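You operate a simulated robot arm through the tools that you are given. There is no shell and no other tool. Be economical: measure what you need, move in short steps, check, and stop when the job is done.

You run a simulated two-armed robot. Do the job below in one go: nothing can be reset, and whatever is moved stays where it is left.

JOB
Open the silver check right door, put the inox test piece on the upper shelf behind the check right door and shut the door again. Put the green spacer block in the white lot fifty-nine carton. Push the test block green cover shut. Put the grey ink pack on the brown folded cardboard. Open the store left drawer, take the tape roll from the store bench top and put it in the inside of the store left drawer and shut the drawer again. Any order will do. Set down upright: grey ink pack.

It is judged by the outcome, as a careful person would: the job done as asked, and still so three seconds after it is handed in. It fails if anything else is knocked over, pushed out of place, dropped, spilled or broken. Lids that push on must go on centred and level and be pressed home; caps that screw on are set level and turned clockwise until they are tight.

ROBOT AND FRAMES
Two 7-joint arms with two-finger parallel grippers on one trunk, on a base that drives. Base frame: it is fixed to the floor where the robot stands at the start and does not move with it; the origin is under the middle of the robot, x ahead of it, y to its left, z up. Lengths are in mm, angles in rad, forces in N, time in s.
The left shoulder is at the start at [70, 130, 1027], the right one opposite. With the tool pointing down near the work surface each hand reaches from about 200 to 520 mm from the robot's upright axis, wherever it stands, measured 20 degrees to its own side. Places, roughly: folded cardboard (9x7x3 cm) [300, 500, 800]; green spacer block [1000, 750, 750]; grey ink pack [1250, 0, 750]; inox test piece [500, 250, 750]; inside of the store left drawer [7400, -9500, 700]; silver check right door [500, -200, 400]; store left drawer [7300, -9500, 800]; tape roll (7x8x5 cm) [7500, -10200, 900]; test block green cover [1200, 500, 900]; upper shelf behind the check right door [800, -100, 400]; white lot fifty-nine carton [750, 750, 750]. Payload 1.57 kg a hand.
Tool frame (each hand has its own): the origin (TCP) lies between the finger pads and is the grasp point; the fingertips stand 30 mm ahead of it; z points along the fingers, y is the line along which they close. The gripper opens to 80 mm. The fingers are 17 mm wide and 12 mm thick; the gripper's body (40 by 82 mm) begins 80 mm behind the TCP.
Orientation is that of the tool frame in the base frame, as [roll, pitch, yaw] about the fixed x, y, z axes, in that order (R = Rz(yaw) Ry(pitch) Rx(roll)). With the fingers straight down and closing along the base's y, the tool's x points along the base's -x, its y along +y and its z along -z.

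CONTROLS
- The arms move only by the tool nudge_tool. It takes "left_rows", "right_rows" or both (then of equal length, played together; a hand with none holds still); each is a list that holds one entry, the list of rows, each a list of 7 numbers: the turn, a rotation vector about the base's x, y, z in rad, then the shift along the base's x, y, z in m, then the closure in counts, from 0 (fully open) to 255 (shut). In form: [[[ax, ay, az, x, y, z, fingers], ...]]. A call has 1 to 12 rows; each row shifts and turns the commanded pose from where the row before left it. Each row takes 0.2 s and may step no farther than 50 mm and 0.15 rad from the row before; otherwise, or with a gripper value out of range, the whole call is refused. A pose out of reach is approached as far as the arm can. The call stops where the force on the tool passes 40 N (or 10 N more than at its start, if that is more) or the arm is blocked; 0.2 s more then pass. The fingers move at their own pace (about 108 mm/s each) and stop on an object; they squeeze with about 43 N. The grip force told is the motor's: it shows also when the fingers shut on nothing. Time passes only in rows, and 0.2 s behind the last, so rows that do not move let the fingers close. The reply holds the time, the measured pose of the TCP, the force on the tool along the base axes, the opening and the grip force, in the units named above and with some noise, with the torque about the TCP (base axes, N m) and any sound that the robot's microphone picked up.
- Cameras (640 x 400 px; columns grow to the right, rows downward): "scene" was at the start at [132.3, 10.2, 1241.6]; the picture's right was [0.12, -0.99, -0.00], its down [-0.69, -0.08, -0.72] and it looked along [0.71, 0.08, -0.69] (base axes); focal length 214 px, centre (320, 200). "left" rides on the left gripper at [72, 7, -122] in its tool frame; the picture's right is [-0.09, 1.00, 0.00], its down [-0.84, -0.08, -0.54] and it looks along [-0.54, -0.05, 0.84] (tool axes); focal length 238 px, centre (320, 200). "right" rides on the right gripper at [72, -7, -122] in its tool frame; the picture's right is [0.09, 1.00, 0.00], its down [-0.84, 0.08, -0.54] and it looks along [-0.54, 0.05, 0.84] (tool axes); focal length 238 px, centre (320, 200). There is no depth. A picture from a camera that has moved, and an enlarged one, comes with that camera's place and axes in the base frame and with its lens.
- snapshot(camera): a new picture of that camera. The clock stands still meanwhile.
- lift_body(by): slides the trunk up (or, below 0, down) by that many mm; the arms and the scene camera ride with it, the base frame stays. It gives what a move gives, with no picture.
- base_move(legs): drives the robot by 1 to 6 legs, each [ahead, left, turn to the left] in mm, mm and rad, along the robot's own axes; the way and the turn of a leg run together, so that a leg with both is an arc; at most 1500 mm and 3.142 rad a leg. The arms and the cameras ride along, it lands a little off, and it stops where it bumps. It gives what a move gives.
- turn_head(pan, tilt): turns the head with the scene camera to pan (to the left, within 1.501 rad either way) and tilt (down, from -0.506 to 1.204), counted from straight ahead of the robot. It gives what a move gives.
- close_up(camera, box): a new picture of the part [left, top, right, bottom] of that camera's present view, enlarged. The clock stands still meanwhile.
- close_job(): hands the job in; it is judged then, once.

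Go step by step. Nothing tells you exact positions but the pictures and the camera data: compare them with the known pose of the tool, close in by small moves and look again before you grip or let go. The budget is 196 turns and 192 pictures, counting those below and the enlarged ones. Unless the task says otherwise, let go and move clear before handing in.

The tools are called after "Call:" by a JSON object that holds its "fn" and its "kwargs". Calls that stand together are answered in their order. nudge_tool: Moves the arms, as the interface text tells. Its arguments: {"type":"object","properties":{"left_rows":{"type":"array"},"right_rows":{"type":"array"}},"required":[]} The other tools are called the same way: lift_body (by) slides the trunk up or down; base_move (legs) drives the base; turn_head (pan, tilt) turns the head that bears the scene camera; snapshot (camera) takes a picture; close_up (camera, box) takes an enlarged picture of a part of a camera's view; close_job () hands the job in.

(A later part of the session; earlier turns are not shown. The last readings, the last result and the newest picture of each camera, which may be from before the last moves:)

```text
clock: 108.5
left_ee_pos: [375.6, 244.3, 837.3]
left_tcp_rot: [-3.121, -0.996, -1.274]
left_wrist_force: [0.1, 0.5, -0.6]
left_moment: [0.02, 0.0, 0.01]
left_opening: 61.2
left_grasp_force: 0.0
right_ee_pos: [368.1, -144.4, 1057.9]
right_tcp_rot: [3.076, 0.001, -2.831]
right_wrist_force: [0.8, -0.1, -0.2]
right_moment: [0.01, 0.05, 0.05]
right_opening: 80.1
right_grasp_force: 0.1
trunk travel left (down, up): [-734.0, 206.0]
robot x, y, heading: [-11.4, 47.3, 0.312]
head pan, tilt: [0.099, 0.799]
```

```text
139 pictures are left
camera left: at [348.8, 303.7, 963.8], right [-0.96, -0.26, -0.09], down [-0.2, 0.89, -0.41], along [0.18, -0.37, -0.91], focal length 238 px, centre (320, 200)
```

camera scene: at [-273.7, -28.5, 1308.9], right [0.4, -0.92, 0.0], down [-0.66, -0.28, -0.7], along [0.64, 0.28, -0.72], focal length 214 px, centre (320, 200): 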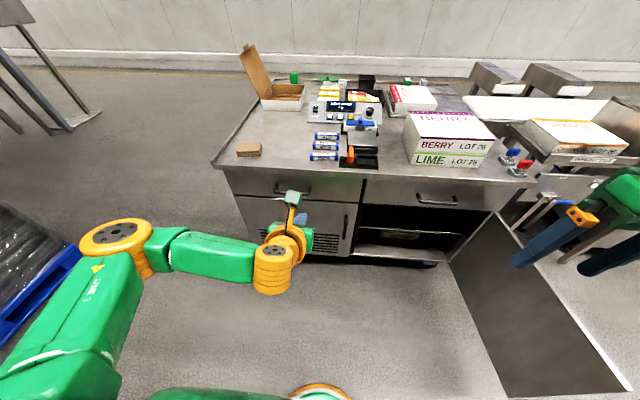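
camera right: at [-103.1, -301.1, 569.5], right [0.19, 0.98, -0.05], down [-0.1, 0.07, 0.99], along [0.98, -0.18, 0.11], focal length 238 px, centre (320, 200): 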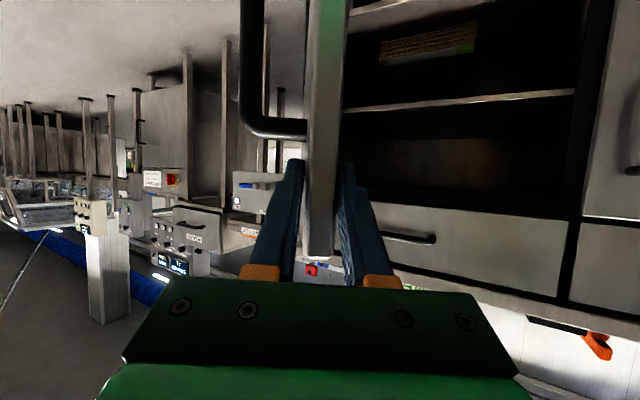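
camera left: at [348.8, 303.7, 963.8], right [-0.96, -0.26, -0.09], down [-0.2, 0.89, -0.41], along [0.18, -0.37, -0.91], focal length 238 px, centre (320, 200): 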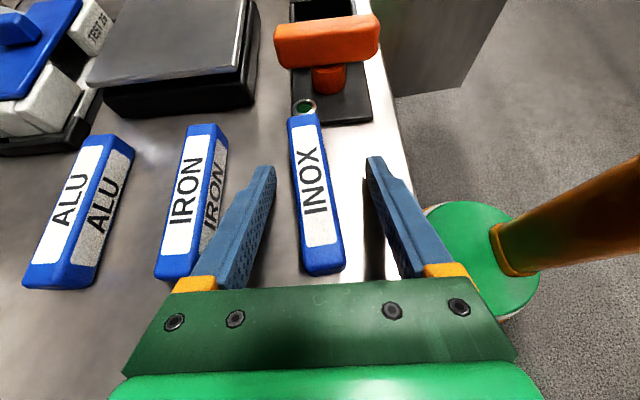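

Call:
{"fn": "nudge_tool", "kwargs": {"left_rows": [[[0, 0, 0, 0, 0, -0.002, 60], [0, 0, 0, 0, 0, -0.002, 60], [0, 0, 0, 0, 0, -0.002, 60], [0, 0, 0, 0, 0, -0.002, 60]]]}}

Call:
{"fn": "nudge_tool", "kwargs": {"left_rows": [[[0, 0, 0, 0, 0, -0.002, 60], [0, 0, 0, 0, 0, -0.002, 60], [0, 0, 0, 0, 0, -0.002, 60]]]}}

Call:
{"fn": "snapshot", "kwargs": {"camera": "left"}}

```text
clock: 109.5
left_ee_pos: [375.9, 244.8, 835.0]
left_tcp_rot: [-3.111, -1.012, -1.281]
left_wrist_force: [-2.6, 2.4, 21.7]
left_moment: [-0.62, 0.64, -0.05]
left_opening: 63.2
left_grasp_force: 1.6
right_ee_pos: [366.7, -142.2, 1060.0]
right_tcp_rot: [3.078, 0.002, -2.832]
right_wrist_force: [0.4, -0.2, 0.2]
right_moment: [-0.03, 0.02, 0.03]
right_opening: 80.1
right_grasp_force: 0.0
trunk travel left (down, up): [-734.0, 206.0]
robot x, y, heading: [-11.8, 49.6, 0.31]
head pan, tilt: [0.099, 0.799]
stopped in row 4 (left hand): the force on the tool passed its limit at 42 N (the readings are from after the stop); the commanded pose is now the measured one
```

```text
clock: 110.1
left_ee_pos: [376.2, 245.8, 835.7]
left_tcp_rot: [-3.102, -1.02, -1.284]
left_wrist_force: [-6.1, 5.0, 22.4]
left_moment: [-0.56, 0.7, -0.34]
left_opening: 64.7
left_grasp_force: 1.7
right_ee_pos: [366.3, -142.5, 1060.7]
right_tcp_rot: [3.082, 0.003, -2.828]
right_wrist_force: [-0.5, -0.1, -0.6]
right_moment: [-0.02, 0.02, 0.0]
right_opening: 79.9
right_grasp_force: 0.1
trunk travel left (down, up): [-734.0, 206.0]
robot x, y, heading: [-10.4, 49.3, 0.31]
head pan, tilt: [0.099, 0.799]
stopped in row 2 (left hand): the force on the tool passed its limit at 43 N (the readings are from after the stop); the commanded pose is now the measured one
```

```text
138 pictures are left
camera left: at [347.4, 307.1, 960.5], right [-0.96, -0.27, -0.1], down [-0.2, 0.88, -0.43], along [0.2, -0.39, -0.9], focal length 238 px, centre (320, 200)
```

left: 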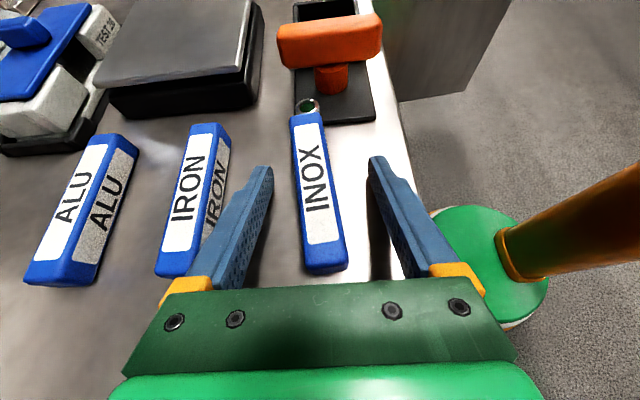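

Call:
{"fn": "nudge_tool", "kwargs": {"left_rows": [[[0, 0, 0, 0, 0, 0.002, 60], [0, 0, 0, 0, 0, 0, 255], [0, 0, 0, 0, 0, 0, 255], [0, 0, 0, 0, 0, 0, 255], [0, 0, 0, 0, 0, 0.006, 255], [0, 0, 0, 0, 0, 0.006, 255]]]}}

Call:
{"fn": "snapshot", "kwargs": {"camera": "left"}}

```text
clock: 111.5
left_ee_pos: [378.7, 245.4, 846.9]
left_tcp_rot: [-3.108, -1.012, -1.278]
left_wrist_force: [-0.4, 0.1, -1.5]
left_moment: [0.01, 0.01, -0.01]
left_opening: 23.1
left_grasp_force: 35.6
right_ee_pos: [368.4, -143.0, 1058.9]
right_tcp_rot: [3.076, 0.001, -2.83]
right_wrist_force: [0.3, 0.2, -0.3]
right_moment: [0.02, -0.04, 0.0]
right_opening: 80.2
right_grasp_force: 0.0
trunk travel left (down, up): [-734.0, 206.0]
robot x, y, heading: [-10.9, 47.6, 0.306]
head pan, tilt: [0.099, 0.799]
```

```text
137 pictures are left
camera left: at [350.4, 305.3, 972.6], right [-0.96, -0.27, -0.1], down [-0.2, 0.88, -0.42], along [0.2, -0.38, -0.9], focal length 238 px, centre (320, 200)
```

left: 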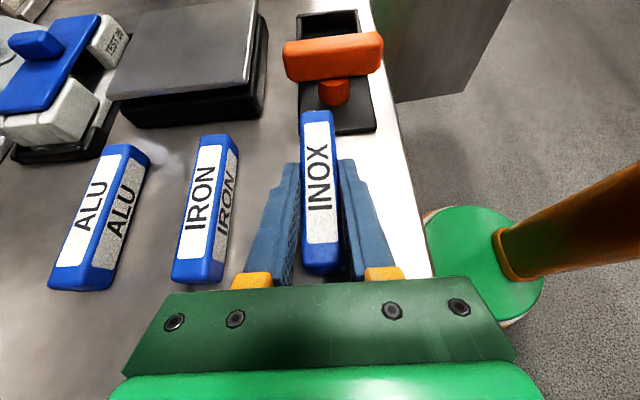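

Call:
{"fn": "nudge_tool", "kwargs": {"left_rows": [[[0, 0, 0, 0, 0, 0.012, 255], [0, 0, 0, 0, 0, 0.015, 255], [0, 0, 0, 0, 0, 0.02, 255], [0, 0, 0, 0, 0, 0.02, 255]]]}}

Call:
{"fn": "base_move", "kwargs": {"legs": [[-450, 0, 0]]}}

Call:
{"fn": "snapshot", "kwargs": {"camera": "left"}}

```text
clock: 112.5
left_ee_pos: [378.1, 246.4, 914.5]
left_tcp_rot: [-3.107, -1.013, -1.278]
left_wrist_force: [0.2, 1.4, -1.2]
left_moment: [-0.01, -0.01, 0.01]
left_opening: 23.1
left_grasp_force: 35.6
right_ee_pos: [369.1, -143.5, 1057.6]
right_tcp_rot: [3.076, 0.0, -2.832]
right_wrist_force: [0.4, 0.3, 0.5]
right_moment: [0.02, 0.01, 0.0]
right_opening: 80.0
right_grasp_force: 0.0
trunk travel left (down, up): [-734.0, 206.0]
robot x, y, heading: [-6.9, 49.7, 0.313]
head pan, tilt: [0.099, 0.799]
```

```text
clock: 115.2
left_ee_pos: [-50.1, 110.3, 913.1]
left_tcp_rot: [-3.11, -1.013, -1.275]
left_wrist_force: [-0.9, -0.4, -1.2]
left_moment: [0.04, 0.02, -0.01]
left_opening: 23.0
left_grasp_force: 35.2
right_ee_pos: [-57.9, -279.3, 1057.8]
right_tcp_rot: [3.078, -0.002, -2.829]
right_wrist_force: [-0.3, 1.0, 0.0]
right_moment: [-0.03, -0.02, -0.03]
right_opening: 79.9
right_grasp_force: 0.0
trunk travel left (down, up): [-734.0, 206.0]
robot x, y, heading: [-438.6, -87.1, 0.309]
head pan, tilt: [0.099, 0.799]
```

```text
136 pictures are left
camera left: at [-78.0, 170.8, 1038.6], right [-0.96, -0.27, -0.09], down [-0.21, 0.88, -0.42], along [0.2, -0.38, -0.9], focal length 238 px, centre (320, 200)
```

left: 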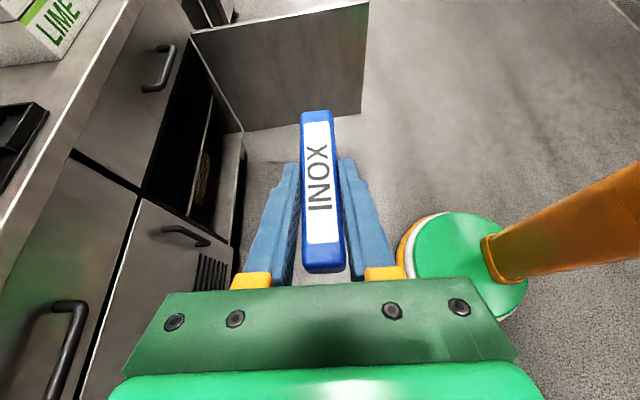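

Bar held firmly. I turn the hand forward and pull the right hand in and up.

Call:
{"fn": "nudge_tool", "kwargs": {"left_rows": [[[0, 0, 0.14, 0, 0, 0, 255], [0, 0, 0.14, 0, 0, 0, 255], [0, 0, 0.14, 0, 0, 0, 255], [0, 0, 0.14, 0, 0, 0, 255], [0, 0, 0.14, 0, 0, 0, 255], [0, 0, 0.14, 0, 0, 0, 255], [0, 0, 0.14, 0, 0, 0, 255], [0, 0, 0.14, 0, 0, 0, 255], [0, 0, 0.14, 0, 0, 0, 255], [0, 0, 0.14, 0, 0, 0, 255], [0, 0, 0.14, 0, 0, 0, 255]]], "right_rows": [[[0, 0, 0, 0, 0.008, 0.01, 0], [0, 0, 0, 0, 0.008, 0.01, 0], [0, 0, 0, 0, 0.008, 0.01, 0], [0, 0, 0, 0, 0.008, 0.01, 0], [0, 0, 0, 0, 0.008, 0.01, 0], [0, 0, 0, 0, 0.008, 0.01, 0], [0, 0, 0, 0, 0.008, 0.01, 0], [0, 0, 0, 0, 0.008, 0.01, 0], [0, 0, 0, 0, 0.008, 0.01, 0], [0, 0, 0, 0, 0.008, 0.01, 0], [0, 0, 0, 0, 0, 0.01, 0]]]}}

Call:
{"fn": "snapshot", "kwargs": {"camera": "left"}}

```text
clock: 117.6
left_ee_pos: [-58.3, 187.4, 921.7]
left_tcp_rot: [-3.11, -1.009, 0.125]
left_wrist_force: [0.0, -0.9, -0.8]
left_moment: [0.02, -0.02, 0.03]
left_opening: 23.3
left_grasp_force: 35.4
left hand out of reach, approached as far as the arm can: row 9, 10, 11
right_ee_pos: [-58.7, -201.3, 1167.8]
right_tcp_rot: [3.078, 0.001, -2.826]
right_wrist_force: [-0.2, 0.4, -0.3]
right_moment: [0.02, -0.02, -0.02]
right_opening: 80.0
right_grasp_force: 0.1
trunk travel left (down, up): [-734.0, 206.0]
robot x, y, heading: [-437.7, -89.2, 0.314]
head pan, tilt: [0.099, 0.799]
```

```text
135 pictures are left
camera left: at [-120.3, 169.4, 1046.6], right [0.1, -0.99, -0.1], down [-0.91, -0.05, -0.42], along [0.41, 0.13, -0.9], focal length 238 px, centre (320, 200)
```

left: 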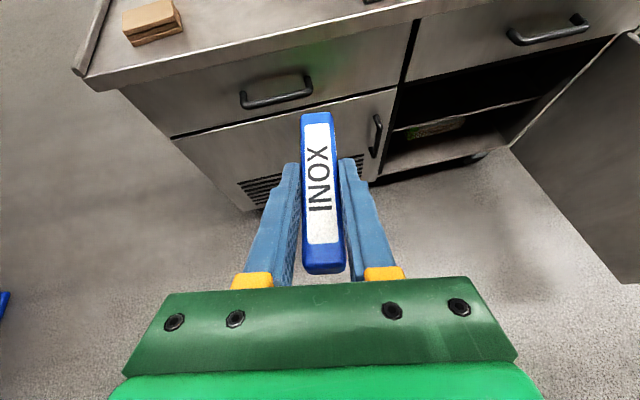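

Call:
{"fn": "base_move", "kwargs": {"legs": [[0, 0, -0.4]]}}

Call:
{"fn": "lift_body", "kwargs": {"by": -400}}

Call:
{"fn": "base_move", "kwargs": {"legs": [[330, -131, 0]]}}

Call:
{"fn": "turn_head", "kwargs": {"pan": 0.1, "tilt": 0.5}}

Call:
{"fn": "snapshot", "kwargs": {"camera": "scene"}}

Call:
{"fn": "snapshot", "kwargs": {"camera": "left"}}

```text
clock: 119.2
left_ee_pos: [18.8, 19.7, 921.4]
left_tcp_rot: [-3.109, -1.01, -0.268]
left_wrist_force: [0.8, 0.6, -0.2]
left_moment: [0.02, 0.01, 0.03]
left_opening: 23.1
left_grasp_force: 35.7
right_ee_pos: [-131.6, -337.1, 1168.1]
right_tcp_rot: [3.077, -0.001, 3.061]
right_wrist_force: [0.4, -0.6, 0.1]
right_moment: [0.01, -0.04, 0.01]
right_opening: 79.8
right_grasp_force: 0.0
trunk travel left (down, up): [-734.0, 206.0]
robot x, y, heading: [-438.2, -86.8, -0.084]
head pan, tilt: [0.099, 0.799]
```

```text
clock: 123.0
left_ee_pos: [18.6, 18.2, 521.2]
left_tcp_rot: [-3.109, -1.011, -0.271]
left_wrist_force: [-0.5, -0.9, -1.5]
left_moment: [0.01, 0.01, -0.01]
left_opening: 23.1
left_grasp_force: 36.6
right_ee_pos: [-131.5, -337.5, 767.3]
right_tcp_rot: [3.076, 0.0, 3.061]
right_wrist_force: [1.1, -0.1, 0.2]
right_moment: [-0.02, 0.04, -0.01]
right_opening: 80.1
right_grasp_force: 0.0
trunk travel left (down, up): [-334.0, 606.0]
robot x, y, heading: [-436.5, -85.5, -0.079]
head pan, tilt: [0.099, 0.799]
```

```text
clock: 125.3
left_ee_pos: [337.5, -139.5, 520.5]
left_tcp_rot: [-3.109, -1.011, -0.273]
left_wrist_force: [0.5, -0.8, -0.7]
left_moment: [0.0, 0.01, -0.01]
left_opening: 23.2
left_grasp_force: 35.3
right_ee_pos: [186.1, -496.1, 768.3]
right_tcp_rot: [3.077, 0.0, 3.058]
right_wrist_force: [-0.1, 0.9, -0.3]
right_moment: [-0.02, 0.02, 0.03]
right_opening: 80.1
right_grasp_force: 0.1
trunk travel left (down, up): [-334.0, 606.0]
robot x, y, heading: [-120.3, -245.6, -0.09]
head pan, tilt: [0.099, 0.799]
```

```text
clock: 126.1
left_ee_pos: [337.6, -140.4, 519.4]
left_tcp_rot: [-3.108, -1.011, -0.274]
left_wrist_force: [-0.3, -0.3, -1.2]
left_moment: [-0.01, -0.02, 0.0]
left_opening: 23.1
left_grasp_force: 35.8
right_ee_pos: [187.0, -496.1, 768.6]
right_tcp_rot: [3.078, 0.0, 3.057]
right_wrist_force: [0.5, 0.5, 0.2]
right_moment: [-0.03, -0.01, 0.03]
right_opening: 80.0
right_grasp_force: 0.1
trunk travel left (down, up): [-334.0, 606.0]
robot x, y, heading: [-119.7, -243.9, -0.086]
head pan, tilt: [0.099, 0.499]
```

```text
134 pictures are left
camera scene: at [21.9, -249.2, 934.8], right [0.01, -1.0, 0.0], down [-0.48, -0.01, -0.88], along [0.88, 0.01, -0.48], focal length 214 px, centre (320, 200)
```

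scene: 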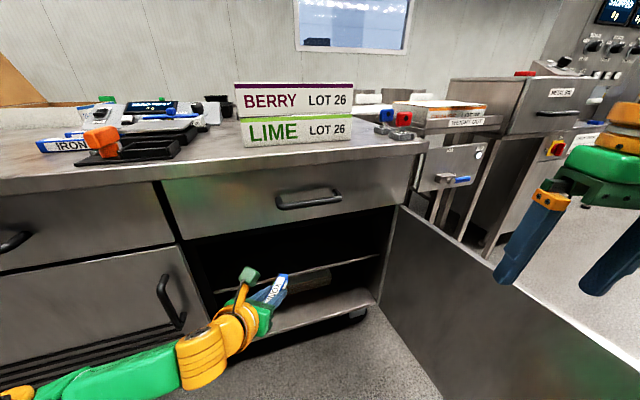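

```text
133 pictures are left
camera left: at [273.0, -130.7, 646.4], right [-0.29, -0.95, -0.1], down [-0.86, 0.3, -0.42], along [0.43, -0.04, -0.9], focal length 238 px, centre (320, 200)
```

left: 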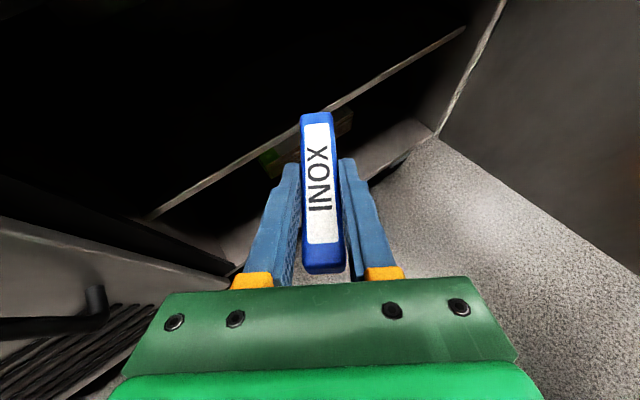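

Call:
{"fn": "nudge_tool", "kwargs": {"left_rows": [[[0, 0, 0, 0, 0, -0.025, 255], [0, 0, 0, 0, 0, -0.025, 255], [0, 0, 0, 0, 0, -0.02, 255]]]}}

Call:
{"fn": "base_move", "kwargs": {"legs": [[130, 55, 0]]}}

Call:
{"fn": "snapshot", "kwargs": {"camera": "scene"}}

Call:
{"fn": "snapshot", "kwargs": {"camera": "left"}}

```text
clock: 126.9
left_ee_pos: [337.8, -141.2, 519.7]
left_tcp_rot: [-3.107, -1.011, -0.275]
left_wrist_force: [-0.1, -0.7, -0.3]
left_moment: [0.01, 0.0, 0.0]
left_opening: 23.2
left_grasp_force: 35.5
left hand out of reach, approached as far as the arm can: row 1, 2, 3
right_ee_pos: [185.6, -495.4, 767.5]
right_tcp_rot: [3.077, -0.001, 3.058]
right_wrist_force: [0.2, 0.6, 0.8]
right_moment: [0.0, 0.01, 0.02]
right_opening: 80.0
right_grasp_force: 0.0
trunk travel left (down, up): [-334.0, 606.0]
robot x, y, heading: [-116.9, -247.3, -0.088]
head pan, tilt: [0.099, 0.499]
```

```text
clock: 128.2
left_ee_pos: [469.9, -96.3, 520.9]
left_tcp_rot: [-3.111, -1.011, -0.274]
left_wrist_force: [-0.4, -1.0, -0.4]
left_moment: [0.0, 0.01, 0.0]
left_opening: 23.2
left_grasp_force: 35.8
right_ee_pos: [320.4, -451.6, 767.2]
right_tcp_rot: [3.076, -0.002, 3.057]
right_wrist_force: [0.0, 0.6, -0.2]
right_moment: [0.03, 0.01, -0.01]
right_opening: 79.9
right_grasp_force: 0.0
trunk travel left (down, up): [-334.0, 606.0]
robot x, y, heading: [12.9, -204.0, -0.085]
head pan, tilt: [0.099, 0.499]
```

```text
132 pictures are left
camera scene: at [155.6, -205.2, 934.8], right [0.01, -1.0, 0.0], down [-0.48, -0.01, -0.88], along [0.88, 0.01, -0.48], focal length 214 px, centre (320, 200)
```

scene: 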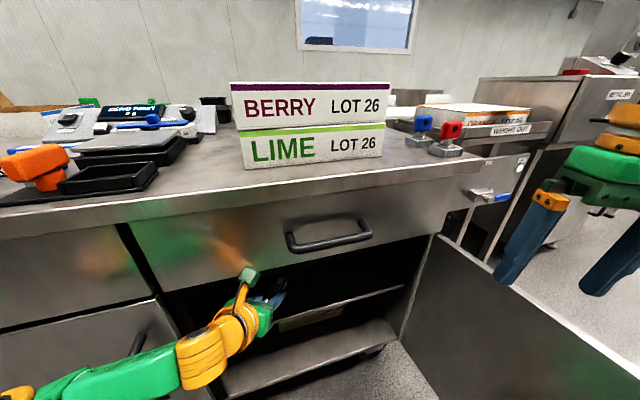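

```text
131 pictures are left
camera left: at [406.5, -86.8, 646.2], right [-0.29, -0.95, -0.09], down [-0.86, 0.3, -0.42], along [0.43, -0.04, -0.9], focal length 238 px, centre (320, 200)
```

left: 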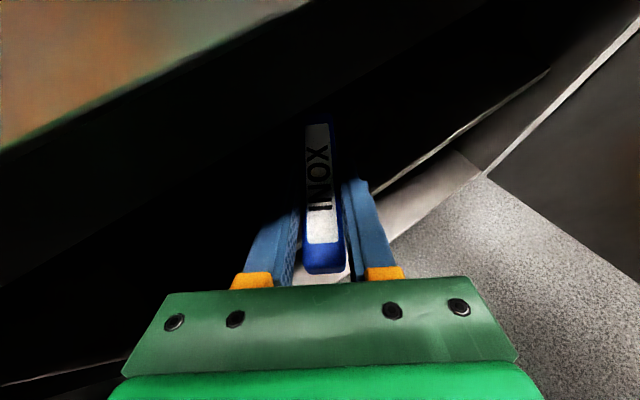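

Call:
{"fn": "lift_body", "kwargs": {"by": -75}}

Call:
{"fn": "snapshot", "kwargs": {"camera": "left"}}

Call:
{"fn": "snapshot", "kwargs": {"camera": "scene"}}

```text
clock: 129.3
left_ee_pos: [471.0, -96.0, 447.6]
left_tcp_rot: [-3.108, -1.011, -0.274]
left_wrist_force: [-0.1, 0.0, -1.3]
left_moment: [-0.01, 0.0, -0.01]
left_opening: 23.1
left_grasp_force: 35.9
right_ee_pos: [320.2, -452.1, 692.5]
right_tcp_rot: [3.077, 0.0, 3.057]
right_wrist_force: [-0.4, -0.2, -0.1]
right_moment: [-0.01, -0.01, -0.01]
right_opening: 80.0
right_grasp_force: 0.1
trunk travel left (down, up): [-259.0, 681.0]
robot x, y, heading: [18.0, -200.2, -0.087]
head pan, tilt: [0.099, 0.499]
```

```text
130 pictures are left
camera left: at [406.2, -86.9, 571.4], right [-0.29, -0.95, -0.1], down [-0.86, 0.3, -0.42], along [0.43, -0.04, -0.9], focal length 238 px, centre (320, 200)
```

left: 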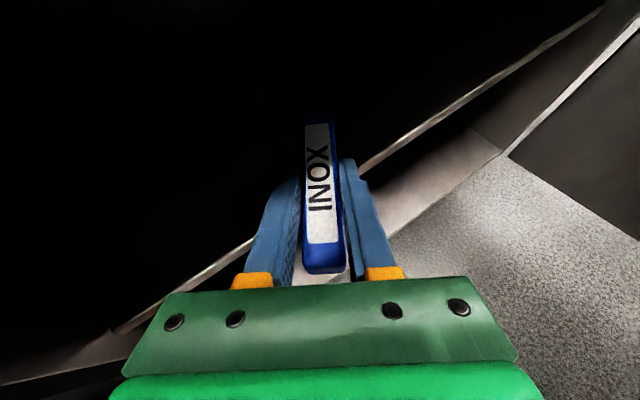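

```text
129 pictures are left
camera scene: at [155.1, -205.4, 859.9], right [0.01, -1.0, 0.0], down [-0.48, -0.01, -0.88], along [0.88, 0.01, -0.48], focal length 214 px, centre (320, 200)
```

scene: 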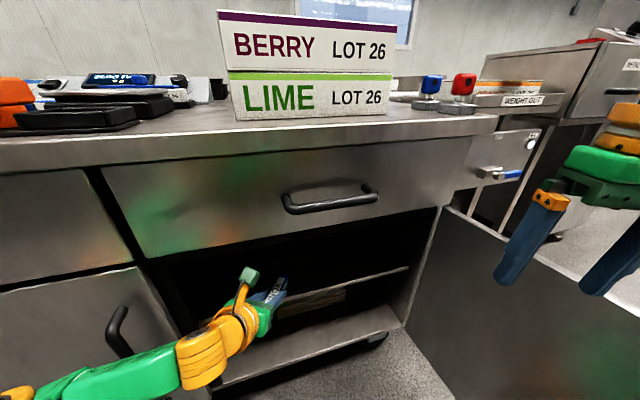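

Call:
{"fn": "nudge_tool", "kwargs": {"left_rows": [[[0, 0, 0, 0.019, 0.006, 0, 255], [0, 0, 0, 0.019, 0.006, 0, 255], [0, 0, 0, 0.019, 0.006, 0, 255], [0, 0, 0, 0.019, 0.006, 0, 255]]]}}

Call:
{"fn": "snapshot", "kwargs": {"camera": "left"}}

```text
clock: 130.3
left_ee_pos: [545.5, -71.4, 445.7]
left_tcp_rot: [-3.112, -1.011, -0.272]
left_wrist_force: [-0.2, -0.3, -0.5]
left_moment: [-0.02, 0.01, 0.02]
left_opening: 23.1
left_grasp_force: 36.0
right_ee_pos: [319.6, -452.0, 692.9]
right_tcp_rot: [3.078, 0.002, 3.06]
right_wrist_force: [0.5, -0.1, 0.6]
right_moment: [-0.03, 0.0, -0.03]
right_opening: 79.9
right_grasp_force: 0.0
trunk travel left (down, up): [-259.0, 681.0]
robot x, y, heading: [11.0, -202.9, -0.082]
head pan, tilt: [0.099, 0.499]
```

```text
128 pictures are left
camera left: at [481.2, -62.1, 570.9], right [-0.29, -0.95, -0.09], down [-0.86, 0.3, -0.42], along [0.43, -0.04, -0.9], focal length 238 px, centre (320, 200)
```

left: 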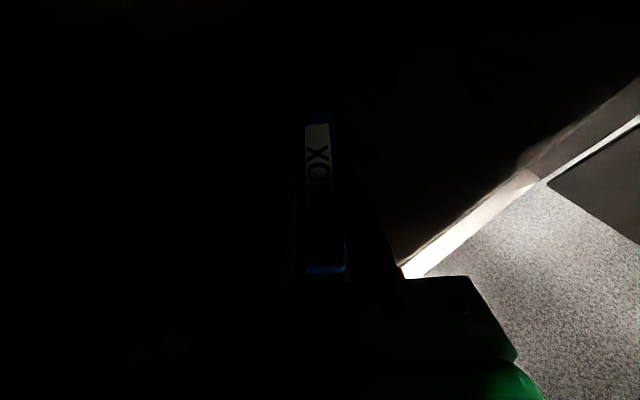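

Call:
{"fn": "nudge_tool", "kwargs": {"left_rows": [[[0, 0, 0, 0.014, 0.0045, 0, 255], [0, 0, 0, 0.014, 0.0045, 0, 255], [0, 0, 0, 0, 0, -0.005, 255], [0, 0, 0, 0, 0, -0.005, 255], [0, 0, 0, 0, 0, -0.003, 255]]]}}

```text
clock: 131.6
left_ee_pos: [573.4, -62.3, 432.7]
left_tcp_rot: [-3.108, -1.01, -0.273]
left_wrist_force: [0.4, -1.5, -0.8]
left_moment: [0.0, 0.01, 0.01]
left_opening: 23.0
left_grasp_force: 35.6
right_ee_pos: [319.8, -452.4, 692.8]
right_tcp_rot: [3.077, 0.001, 3.058]
right_wrist_force: [0.1, -0.4, 0.5]
right_moment: [-0.01, -0.01, 0.01]
right_opening: 80.2
right_grasp_force: 0.1
trunk travel left (down, up): [-259.0, 681.0]
robot x, y, heading: [11.6, -200.6, -0.084]
head pan, tilt: [0.099, 0.499]
```

Call:
{"fn": "nudge_tool", "kwargs": {"left_rows": [[[0, 0, 0, 0, 0, -0.003, 255], [0, 0, 0, 0, 0, -0.003, 255], [0, 0, 0, 0, 0, -0.002, 255]]]}}

Call:
{"fn": "snapshot", "kwargs": {"camera": "scene"}}

```text
clock: 132.3
left_ee_pos: [575.1, -62.5, 425.1]
left_tcp_rot: [-3.108, -1.012, -0.272]
left_wrist_force: [0.9, 0.7, 0.9]
left_moment: [-0.06, -0.14, 0.01]
left_opening: 23.4
left_grasp_force: 35.3
right_ee_pos: [319.8, -452.8, 693.6]
right_tcp_rot: [3.077, 0.0, 3.057]
right_wrist_force: [-0.2, -0.1, 0.1]
right_moment: [0.0, -0.01, -0.03]
right_opening: 79.9
right_grasp_force: 0.1
trunk travel left (down, up): [-259.0, 681.0]
robot x, y, heading: [11.2, -203.0, -0.085]
head pan, tilt: [0.099, 0.499]
```

```text
127 pictures are left
camera scene: at [154.8, -205.4, 860.0], right [0.01, -1.0, 0.0], down [-0.48, -0.01, -0.88], along [0.88, 0.01, -0.48], focal length 214 px, centre (320, 200)
```

scene: 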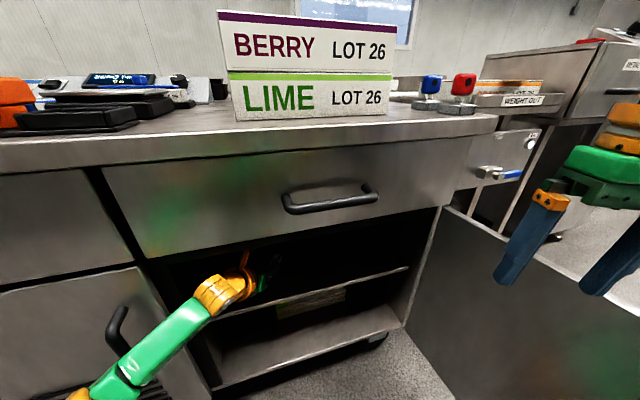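

Call:
{"fn": "nudge_tool", "kwargs": {"left_rows": [[[0, 0, 0, 0, 0, -0.0015, 255], [0, 0, 0, 0, 0, -0.0015, 255]]]}}

```text
clock: 132.9
left_ee_pos: [574.0, -64.1, 423.4]
left_tcp_rot: [-3.105, -1.016, -0.274]
left_wrist_force: [1.6, 2.0, 10.4]
left_moment: [-0.22, -0.55, 0.07]
left_opening: 23.3
left_grasp_force: 35.8
right_ee_pos: [317.2, -452.4, 694.3]
right_tcp_rot: [3.076, 0.002, 3.058]
right_wrist_force: [-1.0, -0.2, 0.5]
right_moment: [0.02, 0.03, -0.06]
right_opening: 80.2
right_grasp_force: 0.0
trunk travel left (down, up): [-259.0, 681.0]
robot x, y, heading: [12.9, -203.6, -0.085]
head pan, tilt: [0.099, 0.499]
```

Call:
{"fn": "nudge_tool", "kwargs": {"left_rows": [[[0, 0, 0, 0, 0, 0, 170], [0, 0, 0, 0, 0, 0, 120], [0, 0, 0, 0, 0, 0, 110], [0, 0, 0, 0, 0, 0.005, 110], [0, 0, 0, 0, 0, 0.01, 110], [0, 0, 0, -0.02, -0.0065, 0.01, 110], [0, 0, 0, -0.03, -0.01, 0, 110], [0, 0, 0, -0.03, -0.01, 0, 110], [0, 0, 0, -0.03, -0.01, 0, 110]]]}}

Call:
{"fn": "snapshot", "kwargs": {"camera": "left"}}

```text
clock: 134.9
left_ee_pos: [469.5, -106.1, 450.2]
left_tcp_rot: [-3.107, -1.017, -0.29]
left_wrist_force: [0.0, -1.2, 0.0]
left_moment: [0.03, -0.02, 0.02]
left_opening: 45.5
left_grasp_force: 0.1
left hand out of reach, approached as far as the arm can: row 9
right_ee_pos: [319.5, -451.6, 693.5]
right_tcp_rot: [3.077, 0.0, 3.057]
right_wrist_force: [0.7, 0.1, 0.4]
right_moment: [0.0, -0.01, 0.02]
right_opening: 80.0
right_grasp_force: 0.0
trunk travel left (down, up): [-259.0, 681.0]
robot x, y, heading: [11.8, -202.4, -0.082]
head pan, tilt: [0.099, 0.499]
```

```text
126 pictures are left
camera left: at [404.8, -95.3, 574.6], right [-0.3, -0.95, -0.1], down [-0.85, 0.32, -0.43], along [0.43, -0.05, -0.9], focal length 238 px, centre (320, 200)
```

left: 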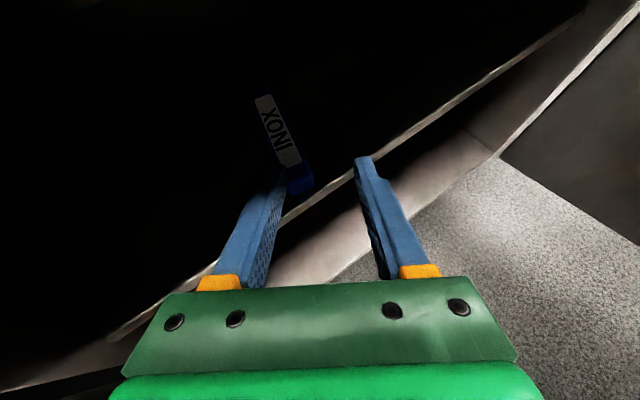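

INOX lies on the upper shelf. I back out and look to verify, then deal with closing the door.

Call:
{"fn": "base_move", "kwargs": {"legs": [[-276, -110, 0]]}}

Call:
{"fn": "close_up", "kwargs": {"camera": "scene", "box": [180, 150, 420, 350]}}

```text
clock: 137.0
left_ee_pos: [181.9, -187.3, 448.8]
left_tcp_rot: [-3.107, -1.013, -0.284]
left_wrist_force: [-0.2, 0.2, -0.3]
left_moment: [0.0, -0.02, -0.01]
left_opening: 45.6
left_grasp_force: 0.0
right_ee_pos: [35.0, -534.9, 693.2]
right_tcp_rot: [3.078, 0.001, 3.064]
right_wrist_force: [0.5, -0.6, -0.1]
right_moment: [0.01, 0.01, -0.02]
right_opening: 80.0
right_grasp_force: 0.1
trunk travel left (down, up): [-259.0, 681.0]
robot x, y, heading: [-273.4, -290.6, -0.077]
head pan, tilt: [0.099, 0.499]
```

```text
2.00 times, centred on (300, 250) of scene
camera zoom: at [-132.2, -289.3, 860.0], right [0.02, -1.0, 0.0], down [-0.48, -0.01, -0.88], along [0.88, 0.02, -0.48], focal length 429 px, centre (360, 100)
```

zoom: 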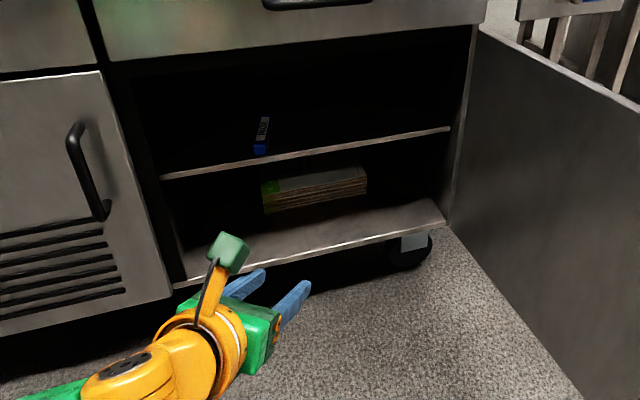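

Piece verified on the shelf. I now restore the left hand to a straight-down tuck and raise the trunk, to get ready to close the door from outside.

Call:
{"fn": "lift_body", "kwargs": {"by": 150}}

Call:
{"fn": "nudge_tool", "kwargs": {"left_rows": [[[0.0405, 0.139, 0, -0.01, 0.01, 0.02, 0], [0.0405, 0.139, 0, -0.01, 0.01, 0.02, 0], [0.0405, 0.139, 0, -0.01, 0.01, 0.02, 0], [0.0405, 0.139, 0, -0.01, 0.01, 0.02, 0], [0.0405, 0.139, 0, -0.01, 0.01, 0.02, 0], [0.0405, 0.139, 0, -0.01, 0.01, 0.02, 0], [0.0405, 0.139, 0, -0.01, 0.01, 0.02, 0], [0, 0, -0.145, 0, 0.01, 0, 0], [0, 0, -0.145, 0, 0.01, 0, 0], [0, 0, -0.145, 0, 0.01, 0, 0], [0, 0, -0.145, 0, 0.01, 0, 0], [0, 0, -0.145, 0, 0.01, 0, 0]]], "right_rows": [[[0, 0, 0, 0, -0.012, 0, 255], [0, 0, 0, 0, -0.012, 0, 255], [0, 0, 0, 0, -0.012, 0, 255], [0, 0, 0, 0, -0.012, 0, 255], [0, 0, 0, 0, -0.012, 0, 255], [0, 0, 0, 0, -0.012, 0, 255], [0, 0, 0, 0, -0.012, 0, 255], [0, 0, 0, 0, -0.012, 0, 255], [0, 0, 0, 0, -0.012, 0, 255], [0, 0, 0, 0, -0.012, 0, 255], [0, 0, 0, 0, -0.01, 0, 255], [0, 0, 0, 0, 0, 0, 255]]]}}

Call:
{"fn": "nudge_tool", "kwargs": {"left_rows": [[[0, 0, -0.145, 0, 0.01, 0, 0], [0, 0, -0.145, 0, 0.01, 0, 0], [0, 0, -0.145, 0, 0.01, 0, 0], [0, 0, -0.145, 0, 0.01, 0, 0], [0, 0, -0.145, 0, 0.01, 0, 0], [0, 0, -0.145, 0, 0.01, 0, 0], [0, 0, -0.145, 0, 0.01, 0, 0], [0, 0, -0.145, 0, 0.01, 0, 0], [0, 0, -0.145, 0, 0.01, 0, 0], [0, 0, -0.145, 0, 0.01, 0, 0], [0, 0, -0.145, 0, 0.01, 0, 0], [0, 0, -0.145, 0, 0.01, 0, 0]]]}}

```text
clock: 138.7
left_ee_pos: [182.0, -188.4, 598.5]
left_tcp_rot: [-3.109, -1.013, -0.283]
left_wrist_force: [-1.8, -0.7, -0.2]
left_moment: [0.04, -0.02, 0.02]
left_opening: 45.5
left_grasp_force: 0.0
right_ee_pos: [34.9, -534.6, 842.6]
right_tcp_rot: [3.077, -0.001, 3.066]
right_wrist_force: [0.3, 0.1, 0.2]
right_moment: [0.01, 0.03, -0.02]
right_opening: 80.0
right_grasp_force: 0.0
trunk travel left (down, up): [-409.0, 531.0]
robot x, y, heading: [-277.1, -289.4, -0.078]
head pan, tilt: [0.099, 0.499]
```

```text
clock: 141.3
left_ee_pos: [112.5, -67.0, 738.7]
left_tcp_rot: [-3.108, -0.001, -1.011]
left_wrist_force: [-0.9, -0.3, 0.7]
left_moment: [-0.04, -0.03, 0.01]
left_opening: 79.9
left_grasp_force: 0.1
right_ee_pos: [23.8, -624.5, 809.7]
right_tcp_rot: [3.08, -0.001, 3.066]
right_wrist_force: [0.2, 0.4, -0.3]
right_moment: [0.02, 0.01, -0.02]
right_opening: 0.0
right_grasp_force: 20.9
right hand out of reach, approached as far as the arm can: row 4, 5, 6, 7, 8, 9, 10, 11
trunk travel left (down, up): [-409.0, 531.0]
robot x, y, heading: [-273.7, -286.6, -0.081]
head pan, tilt: [0.099, 0.499]
```

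```text
clock: 143.9
left_ee_pos: [111.5, 52.7, 737.5]
left_tcp_rot: [-3.11, -0.001, -2.752]
left_wrist_force: [0.7, 0.0, 0.0]
left_moment: [0.05, 0.02, -0.01]
left_opening: 80.0
left_grasp_force: 0.0
right_ee_pos: [24.8, -623.0, 811.1]
right_tcp_rot: [3.078, 0.0, 3.065]
right_wrist_force: [-0.1, 0.6, 0.0]
right_moment: [-0.02, 0.01, 0.06]
right_opening: 0.0
right_grasp_force: 21.1
trunk travel left (down, up): [-409.0, 531.0]
robot x, y, heading: [-276.8, -290.2, -0.086]
head pan, tilt: [0.099, 0.499]
```

Call:
{"fn": "base_move", "kwargs": {"legs": [[193, -33, 0]]}}

Call:
{"fn": "turn_head", "kwargs": {"pan": -0.5, "tilt": 0.8}}

Call:
{"fn": "snapshot", "kwargs": {"camera": "scene"}}

Call:
{"fn": "snapshot", "kwargs": {"camera": "right"}}

```text
clock: 145.5
left_ee_pos: [305.0, 3.3, 737.6]
left_tcp_rot: [-3.109, -0.001, -2.75]
left_wrist_force: [0.4, -0.5, 0.1]
left_moment: [0.01, 0.0, 0.03]
left_opening: 79.9
left_grasp_force: 0.0
right_ee_pos: [216.4, -671.4, 809.6]
right_tcp_rot: [3.078, -0.001, 3.062]
right_wrist_force: [-0.4, -0.2, 1.2]
right_moment: [0.01, -0.02, 0.0]
right_opening: 0.0
right_grasp_force: 21.6
trunk travel left (down, up): [-409.0, 531.0]
robot x, y, heading: [-76.8, -339.0, -0.077]
head pan, tilt: [0.099, 0.499]
```

```text
clock: 146.5
left_ee_pos: [305.1, 4.3, 738.5]
left_tcp_rot: [-3.109, -0.003, -2.75]
left_wrist_force: [-0.2, 0.2, -0.3]
left_moment: [-0.02, 0.02, -0.02]
left_opening: 80.2
left_grasp_force: 0.0
right_ee_pos: [217.4, -671.7, 810.3]
right_tcp_rot: [3.075, -0.001, 3.063]
right_wrist_force: [-0.2, 0.5, -0.7]
right_moment: [-0.02, 0.02, 0.02]
right_opening: 0.1
right_grasp_force: 21.2
trunk travel left (down, up): [-409.0, 531.0]
robot x, y, heading: [-82.0, -336.0, -0.078]
head pan, tilt: [-0.499, 0.799]
```

```text
124 pictures are left
camera scene: at [37.4, -383.4, 984.0], right [-0.55, -0.84, 0.0], down [-0.6, 0.39, -0.7], along [0.58, -0.38, -0.72], focal length 214 px, centre (320, 200)
```

scene: 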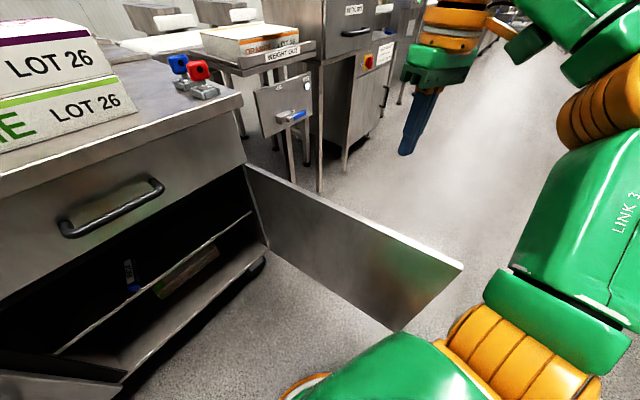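

```text
123 pictures are left
camera right: at [143.5, -680.3, 930.6], right [-0.01, 1.0, 0.06], down [0.84, -0.02, 0.55], along [0.55, 0.06, -0.84], focal length 238 px, centre (320, 200)
```

right: 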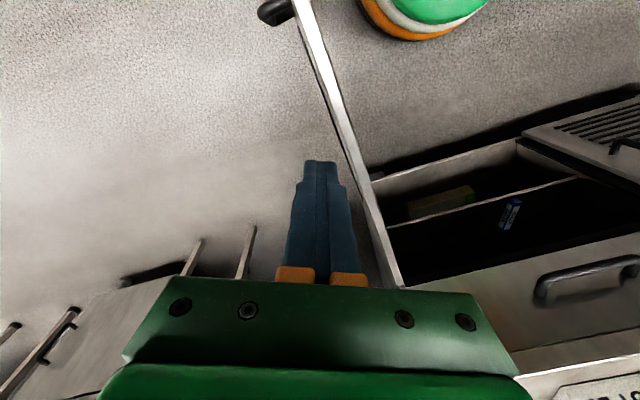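

Call:
{"fn": "nudge_tool", "kwargs": {"right_rows": [[[0, 0, 0, 0, -0.006, -0.045, 255], [0, 0, 0, 0, -0.006, -0.045, 255], [0, 0, 0, 0, 0, -0.045, 255], [0, 0, 0, 0, 0, -0.045, 255], [0, 0, 0, 0, 0, -0.04, 255], [0, 0, 0, 0, 0, -0.025, 255]]]}}

Call:
{"fn": "snapshot", "kwargs": {"camera": "scene"}}

Call:
{"fn": "snapshot", "kwargs": {"camera": "right"}}

```text
clock: 147.9
left_ee_pos: [305.1, 4.3, 738.1]
left_tcp_rot: [-3.109, -0.001, -2.751]
left_wrist_force: [0.1, 1.0, -0.4]
left_moment: [0.01, 0.01, 0.01]
left_opening: 80.1
left_grasp_force: 0.1
right_ee_pos: [217.4, -683.4, 564.9]
right_tcp_rot: [3.077, 0.001, 3.064]
right_wrist_force: [0.3, 0.6, -0.8]
right_moment: [-0.02, 0.03, -0.02]
right_opening: 0.0
right_grasp_force: 21.9
trunk travel left (down, up): [-409.0, 531.0]
robot x, y, heading: [-76.0, -335.8, -0.081]
head pan, tilt: [-0.499, 0.799]
```

```text
122 pictures are left
camera scene: at [37.4, -383.6, 984.0], right [-0.55, -0.84, 0.0], down [-0.6, 0.39, -0.7], along [0.58, -0.38, -0.72], focal length 214 px, centre (320, 200)
```

scene: 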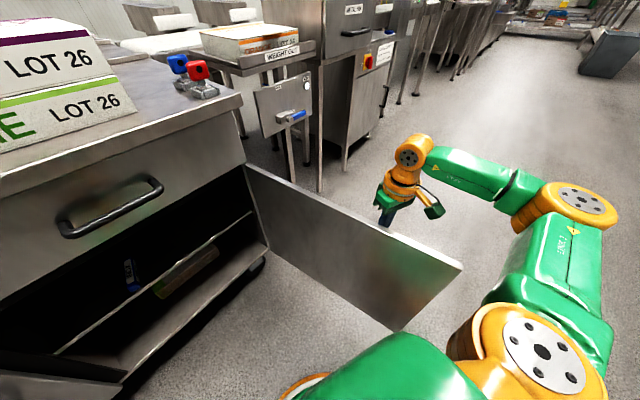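

```text
121 pictures are left
camera right: at [144.1, -691.9, 685.6], right [-0.01, 1.0, 0.06], down [0.84, -0.02, 0.55], along [0.55, 0.06, -0.83], focal length 238 px, centre (320, 200)
```

right: 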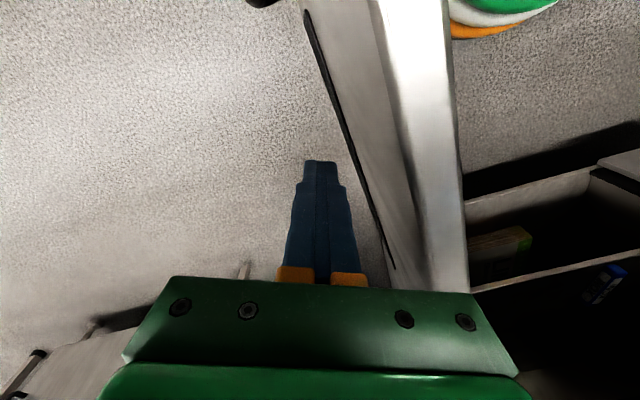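

Right fingers are outside the door. I raise the left hand clear of the bench, then drive to swing the door shut.

Call:
{"fn": "nudge_tool", "kwargs": {"left_rows": [[[0, 0, -0.07, -0.02, 0, 0.03, 0], [0, 0, -0.07, -0.02, 0, 0.03, 0], [0, 0, -0.07, -0.02, 0, 0.03, 0], [0, 0, -0.07, -0.02, 0, 0.03, 0], [0, 0, -0.07, -0.02, 0, 0.03, 0], [0, 0, -0.07, -0.02, 0, 0.03, 0]]]}}

Call:
{"fn": "base_move", "kwargs": {"legs": [[-60, 105, 0]]}}

Call:
{"fn": "snapshot", "kwargs": {"camera": "scene"}}

```text
clock: 149.3
left_ee_pos: [250.2, -31.5, 812.3]
left_tcp_rot: [-3.109, 0.0, 3.111]
left_wrist_force: [-0.2, -0.1, -0.5]
left_moment: [0.04, -0.02, -0.01]
left_opening: 80.0
left_grasp_force: 0.1
left hand out of reach, approached as far as the arm can: row 3, 4, 5, 6
right_ee_pos: [215.2, -682.8, 565.8]
right_tcp_rot: [3.076, 0.0, 3.063]
right_wrist_force: [0.0, 0.2, 0.0]
right_moment: [0.02, 0.0, 0.04]
right_opening: 0.0
right_grasp_force: 21.4
trunk travel left (down, up): [-409.0, 531.0]
robot x, y, heading: [-82.2, -337.6, -0.078]
head pan, tilt: [-0.499, 0.799]
```

```text
clock: 150.6
left_ee_pos: [198.2, 77.4, 811.3]
left_tcp_rot: [-3.109, -0.001, 3.113]
left_wrist_force: [0.1, 0.7, -0.5]
left_moment: [-0.02, 0.01, -0.01]
left_opening: 79.9
left_grasp_force: 0.0
right_ee_pos: [165.9, -574.5, 564.8]
right_tcp_rot: [3.078, 0.0, 3.065]
right_wrist_force: [-0.2, 0.3, 0.2]
right_moment: [0.0, 0.0, 0.03]
right_opening: 0.1
right_grasp_force: 21.8
trunk travel left (down, up): [-409.0, 531.0]
robot x, y, heading: [-133.5, -228.0, -0.073]
head pan, tilt: [-0.499, 0.799]
```

```text
120 pictures are left
camera scene: at [-13.9, -274.5, 984.0], right [-0.55, -0.84, 0.0], down [-0.6, 0.39, -0.7], along [0.58, -0.38, -0.72], focal length 214 px, centre (320, 200)
```

scene: 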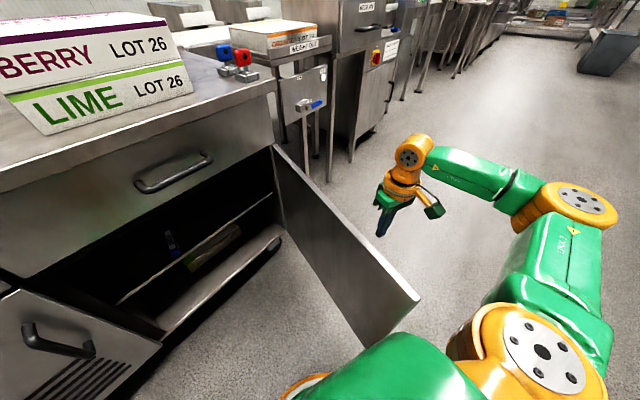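

Call:
{"fn": "base_move", "kwargs": {"legs": [[-70, 120, 0]]}}

Call:
{"fn": "snapshot", "kwargs": {"camera": "scene"}}

```text
clock: 151.9
left_ee_pos: [139.3, 201.5, 812.3]
left_tcp_rot: [-3.109, -0.002, 3.112]
left_wrist_force: [0.1, -0.2, 0.2]
left_moment: [-0.02, 0.0, -0.01]
left_opening: 79.9
left_grasp_force: 0.1
right_ee_pos: [107.3, -451.9, 566.7]
right_tcp_rot: [3.078, 0.001, 3.064]
right_wrist_force: [0.1, -0.3, 0.0]
right_moment: [-0.01, 0.02, 0.0]
right_opening: 0.1
right_grasp_force: 21.1
trunk travel left (down, up): [-409.0, 531.0]
robot x, y, heading: [-191.4, -105.6, -0.083]
head pan, tilt: [-0.499, 0.799]
```

```text
119 pictures are left
camera scene: at [-73.6, -151.5, 984.0], right [-0.55, -0.84, 0.0], down [-0.6, 0.39, -0.7], along [0.58, -0.38, -0.72], focal length 214 px, centre (320, 200)
```

scene: 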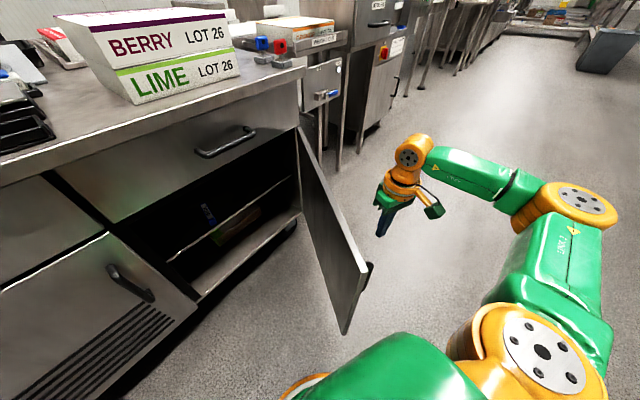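

Call:
{"fn": "base_move", "kwargs": {"legs": [[50, 134, 0]]}}

Call:
{"fn": "snapshot", "kwargs": {"camera": "scene"}}

```text
clock: 153.2
left_ee_pos: [200.3, 330.8, 811.0]
left_tcp_rot: [-3.109, 0.001, 3.114]
left_wrist_force: [0.0, 1.3, 0.4]
left_moment: [-0.01, 0.02, 0.01]
left_opening: 80.0
left_grasp_force: 0.0
right_ee_pos: [166.9, -320.1, 566.4]
right_tcp_rot: [3.079, -0.003, 3.066]
right_wrist_force: [0.4, -0.9, -0.9]
right_moment: [-0.04, -0.05, 0.01]
right_opening: 0.2
right_grasp_force: 21.6
trunk travel left (down, up): [-409.0, 531.0]
robot x, y, heading: [-128.9, 29.0, -0.076]
head pan, tilt: [-0.499, 0.799]
```

```text
118 pictures are left
camera scene: at [-12.6, -21.7, 984.0], right [-0.55, -0.84, 0.0], down [-0.6, 0.39, -0.7], along [0.58, -0.38, -0.72], focal length 214 px, centre (320, 200)
```

scene: 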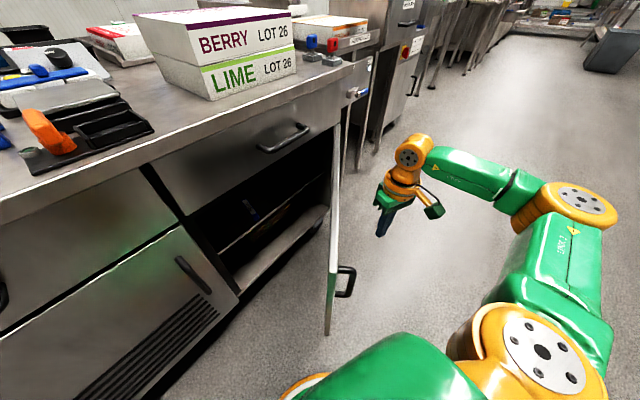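

Call:
{"fn": "base_move", "kwargs": {"legs": [[52, 112, 0]]}}

Call:
{"fn": "nudge_tool", "kwargs": {"right_rows": [[[0, 0, 0, 0.02, 0.03, 0, 255], [0, 0, 0, 0.03, 0.03, 0, 255], [0, 0, 0, 0.03, 0.03, 0, 255], [0, 0, 0, 0.03, 0.02, 0, 255]]]}}

Call:
{"fn": "snapshot", "kwargs": {"camera": "scene"}}

```text
clock: 154.3
left_ee_pos: [233.9, 395.4, 812.9]
left_tcp_rot: [-3.109, -0.016, 3.113]
left_wrist_force: [-7.8, -6.9, 1.4]
left_moment: [0.09, -0.03, 0.28]
left_opening: 73.3
left_grasp_force: 0.0
right_ee_pos: [203.7, -254.3, 565.5]
right_tcp_rot: [3.073, 0.004, 3.066]
right_wrist_force: [0.1, -1.4, -0.3]
right_moment: [0.02, -0.03, 0.02]
right_opening: 0.1
right_grasp_force: 21.3
trunk travel left (down, up): [-409.0, 531.0]
robot x, y, heading: [-93.6, 95.8, -0.074]
head pan, tilt: [-0.499, 0.799]
stopped in leg 1: the force on the tool passed its limit at 64 N (the readings are from after the stop); the commanded pose is now the measured one
```

```text
clock: 155.3
left_ee_pos: [233.3, 396.0, 812.0]
left_tcp_rot: [-3.106, -0.015, 3.116]
left_wrist_force: [-8.8, -7.9, 1.0]
left_moment: [0.01, -0.01, 0.36]
left_opening: 73.2
left_grasp_force: 0.1
right_ee_pos: [314.2, -144.6, 568.1]
right_tcp_rot: [3.075, 0.004, 3.066]
right_wrist_force: [0.1, -0.1, 1.0]
right_moment: [0.02, 0.03, 0.01]
right_opening: 0.0
right_grasp_force: 21.7
trunk travel left (down, up): [-409.0, 531.0]
robot x, y, heading: [-92.6, 96.6, -0.073]
head pan, tilt: [-0.499, 0.799]
```

```text
117 pictures are left
camera scene: at [23.4, 44.6, 984.2], right [-0.55, -0.84, 0.0], down [-0.6, 0.39, -0.7], along [0.59, -0.38, -0.72], focal length 214 px, centre (320, 200)
```

scene: 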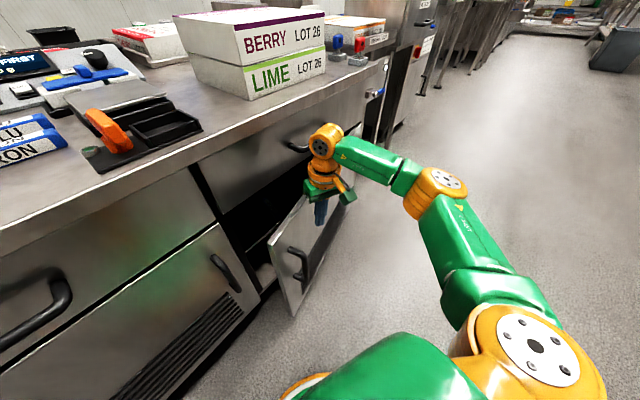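

Call:
{"fn": "nudge_tool", "kwargs": {"left_rows": [[[0, 0, 0, -0.02, -0.006, 0, 0], [0, 0, 0, -0.02, -0.006, 0, 0], [0, 0, 0, -0.02, -0.006, 0, 0]]], "right_rows": [[[0, 0, 0, 0.025, 0.02, 0, 255], [0, 0, 0, 0.025, 0.015, 0, 255], [0, 0, 0, 0.025, 0.012, 0, 255]]]}}

Call:
{"fn": "snapshot", "kwargs": {"camera": "scene"}}

Call:
{"fn": "snapshot", "kwargs": {"camera": "right"}}

```text
clock: 156.1
left_ee_pos: [209.6, 367.0, 793.4]
left_tcp_rot: [-3.103, -0.017, 3.116]
left_wrist_force: [0.0, 0.1, 0.1]
left_moment: [-0.02, -0.02, -0.01]
left_opening: 80.0
left_grasp_force: 0.1
left hand out of reach, approached as far as the arm can: row 1, 2, 3
right_ee_pos: [388.2, -95.4, 565.8]
right_tcp_rot: [3.078, 0.001, 3.069]
right_wrist_force: [-0.2, 0.2, 0.4]
right_moment: [0.01, -0.02, -0.03]
right_opening: 0.2
right_grasp_force: 21.3
right hand out of reach, approached as far as the arm can: row 3
trunk travel left (down, up): [-409.0, 531.0]
robot x, y, heading: [-89.8, 92.3, -0.074]
head pan, tilt: [-0.499, 0.799]
```

```text
116 pictures are left
camera scene: at [26.3, 48.1, 984.0], right [-0.55, -0.84, 0.0], down [-0.6, 0.39, -0.7], along [0.58, -0.38, -0.72], focal length 214 px, centre (320, 200)
```

scene: 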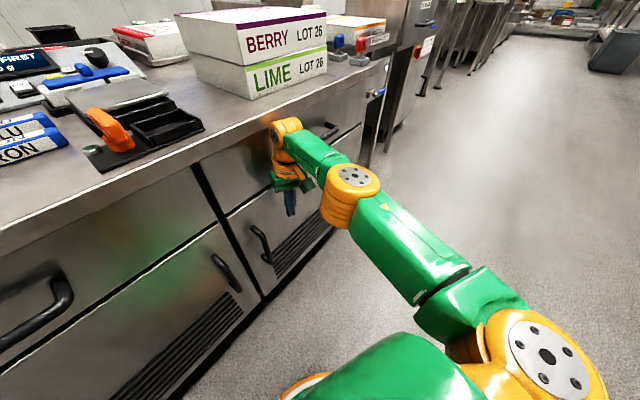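

```text
115 pictures are left
camera right: at [314.5, -104.4, 686.1], right [-0.02, 1.0, 0.06], down [0.84, -0.02, 0.55], along [0.55, 0.06, -0.83], focal length 238 px, centre (320, 200)
```

right: 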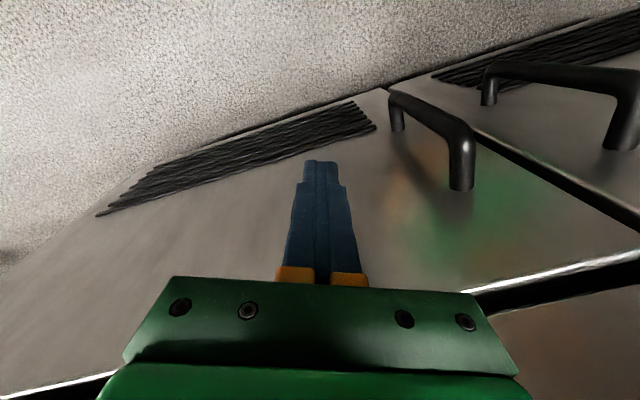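

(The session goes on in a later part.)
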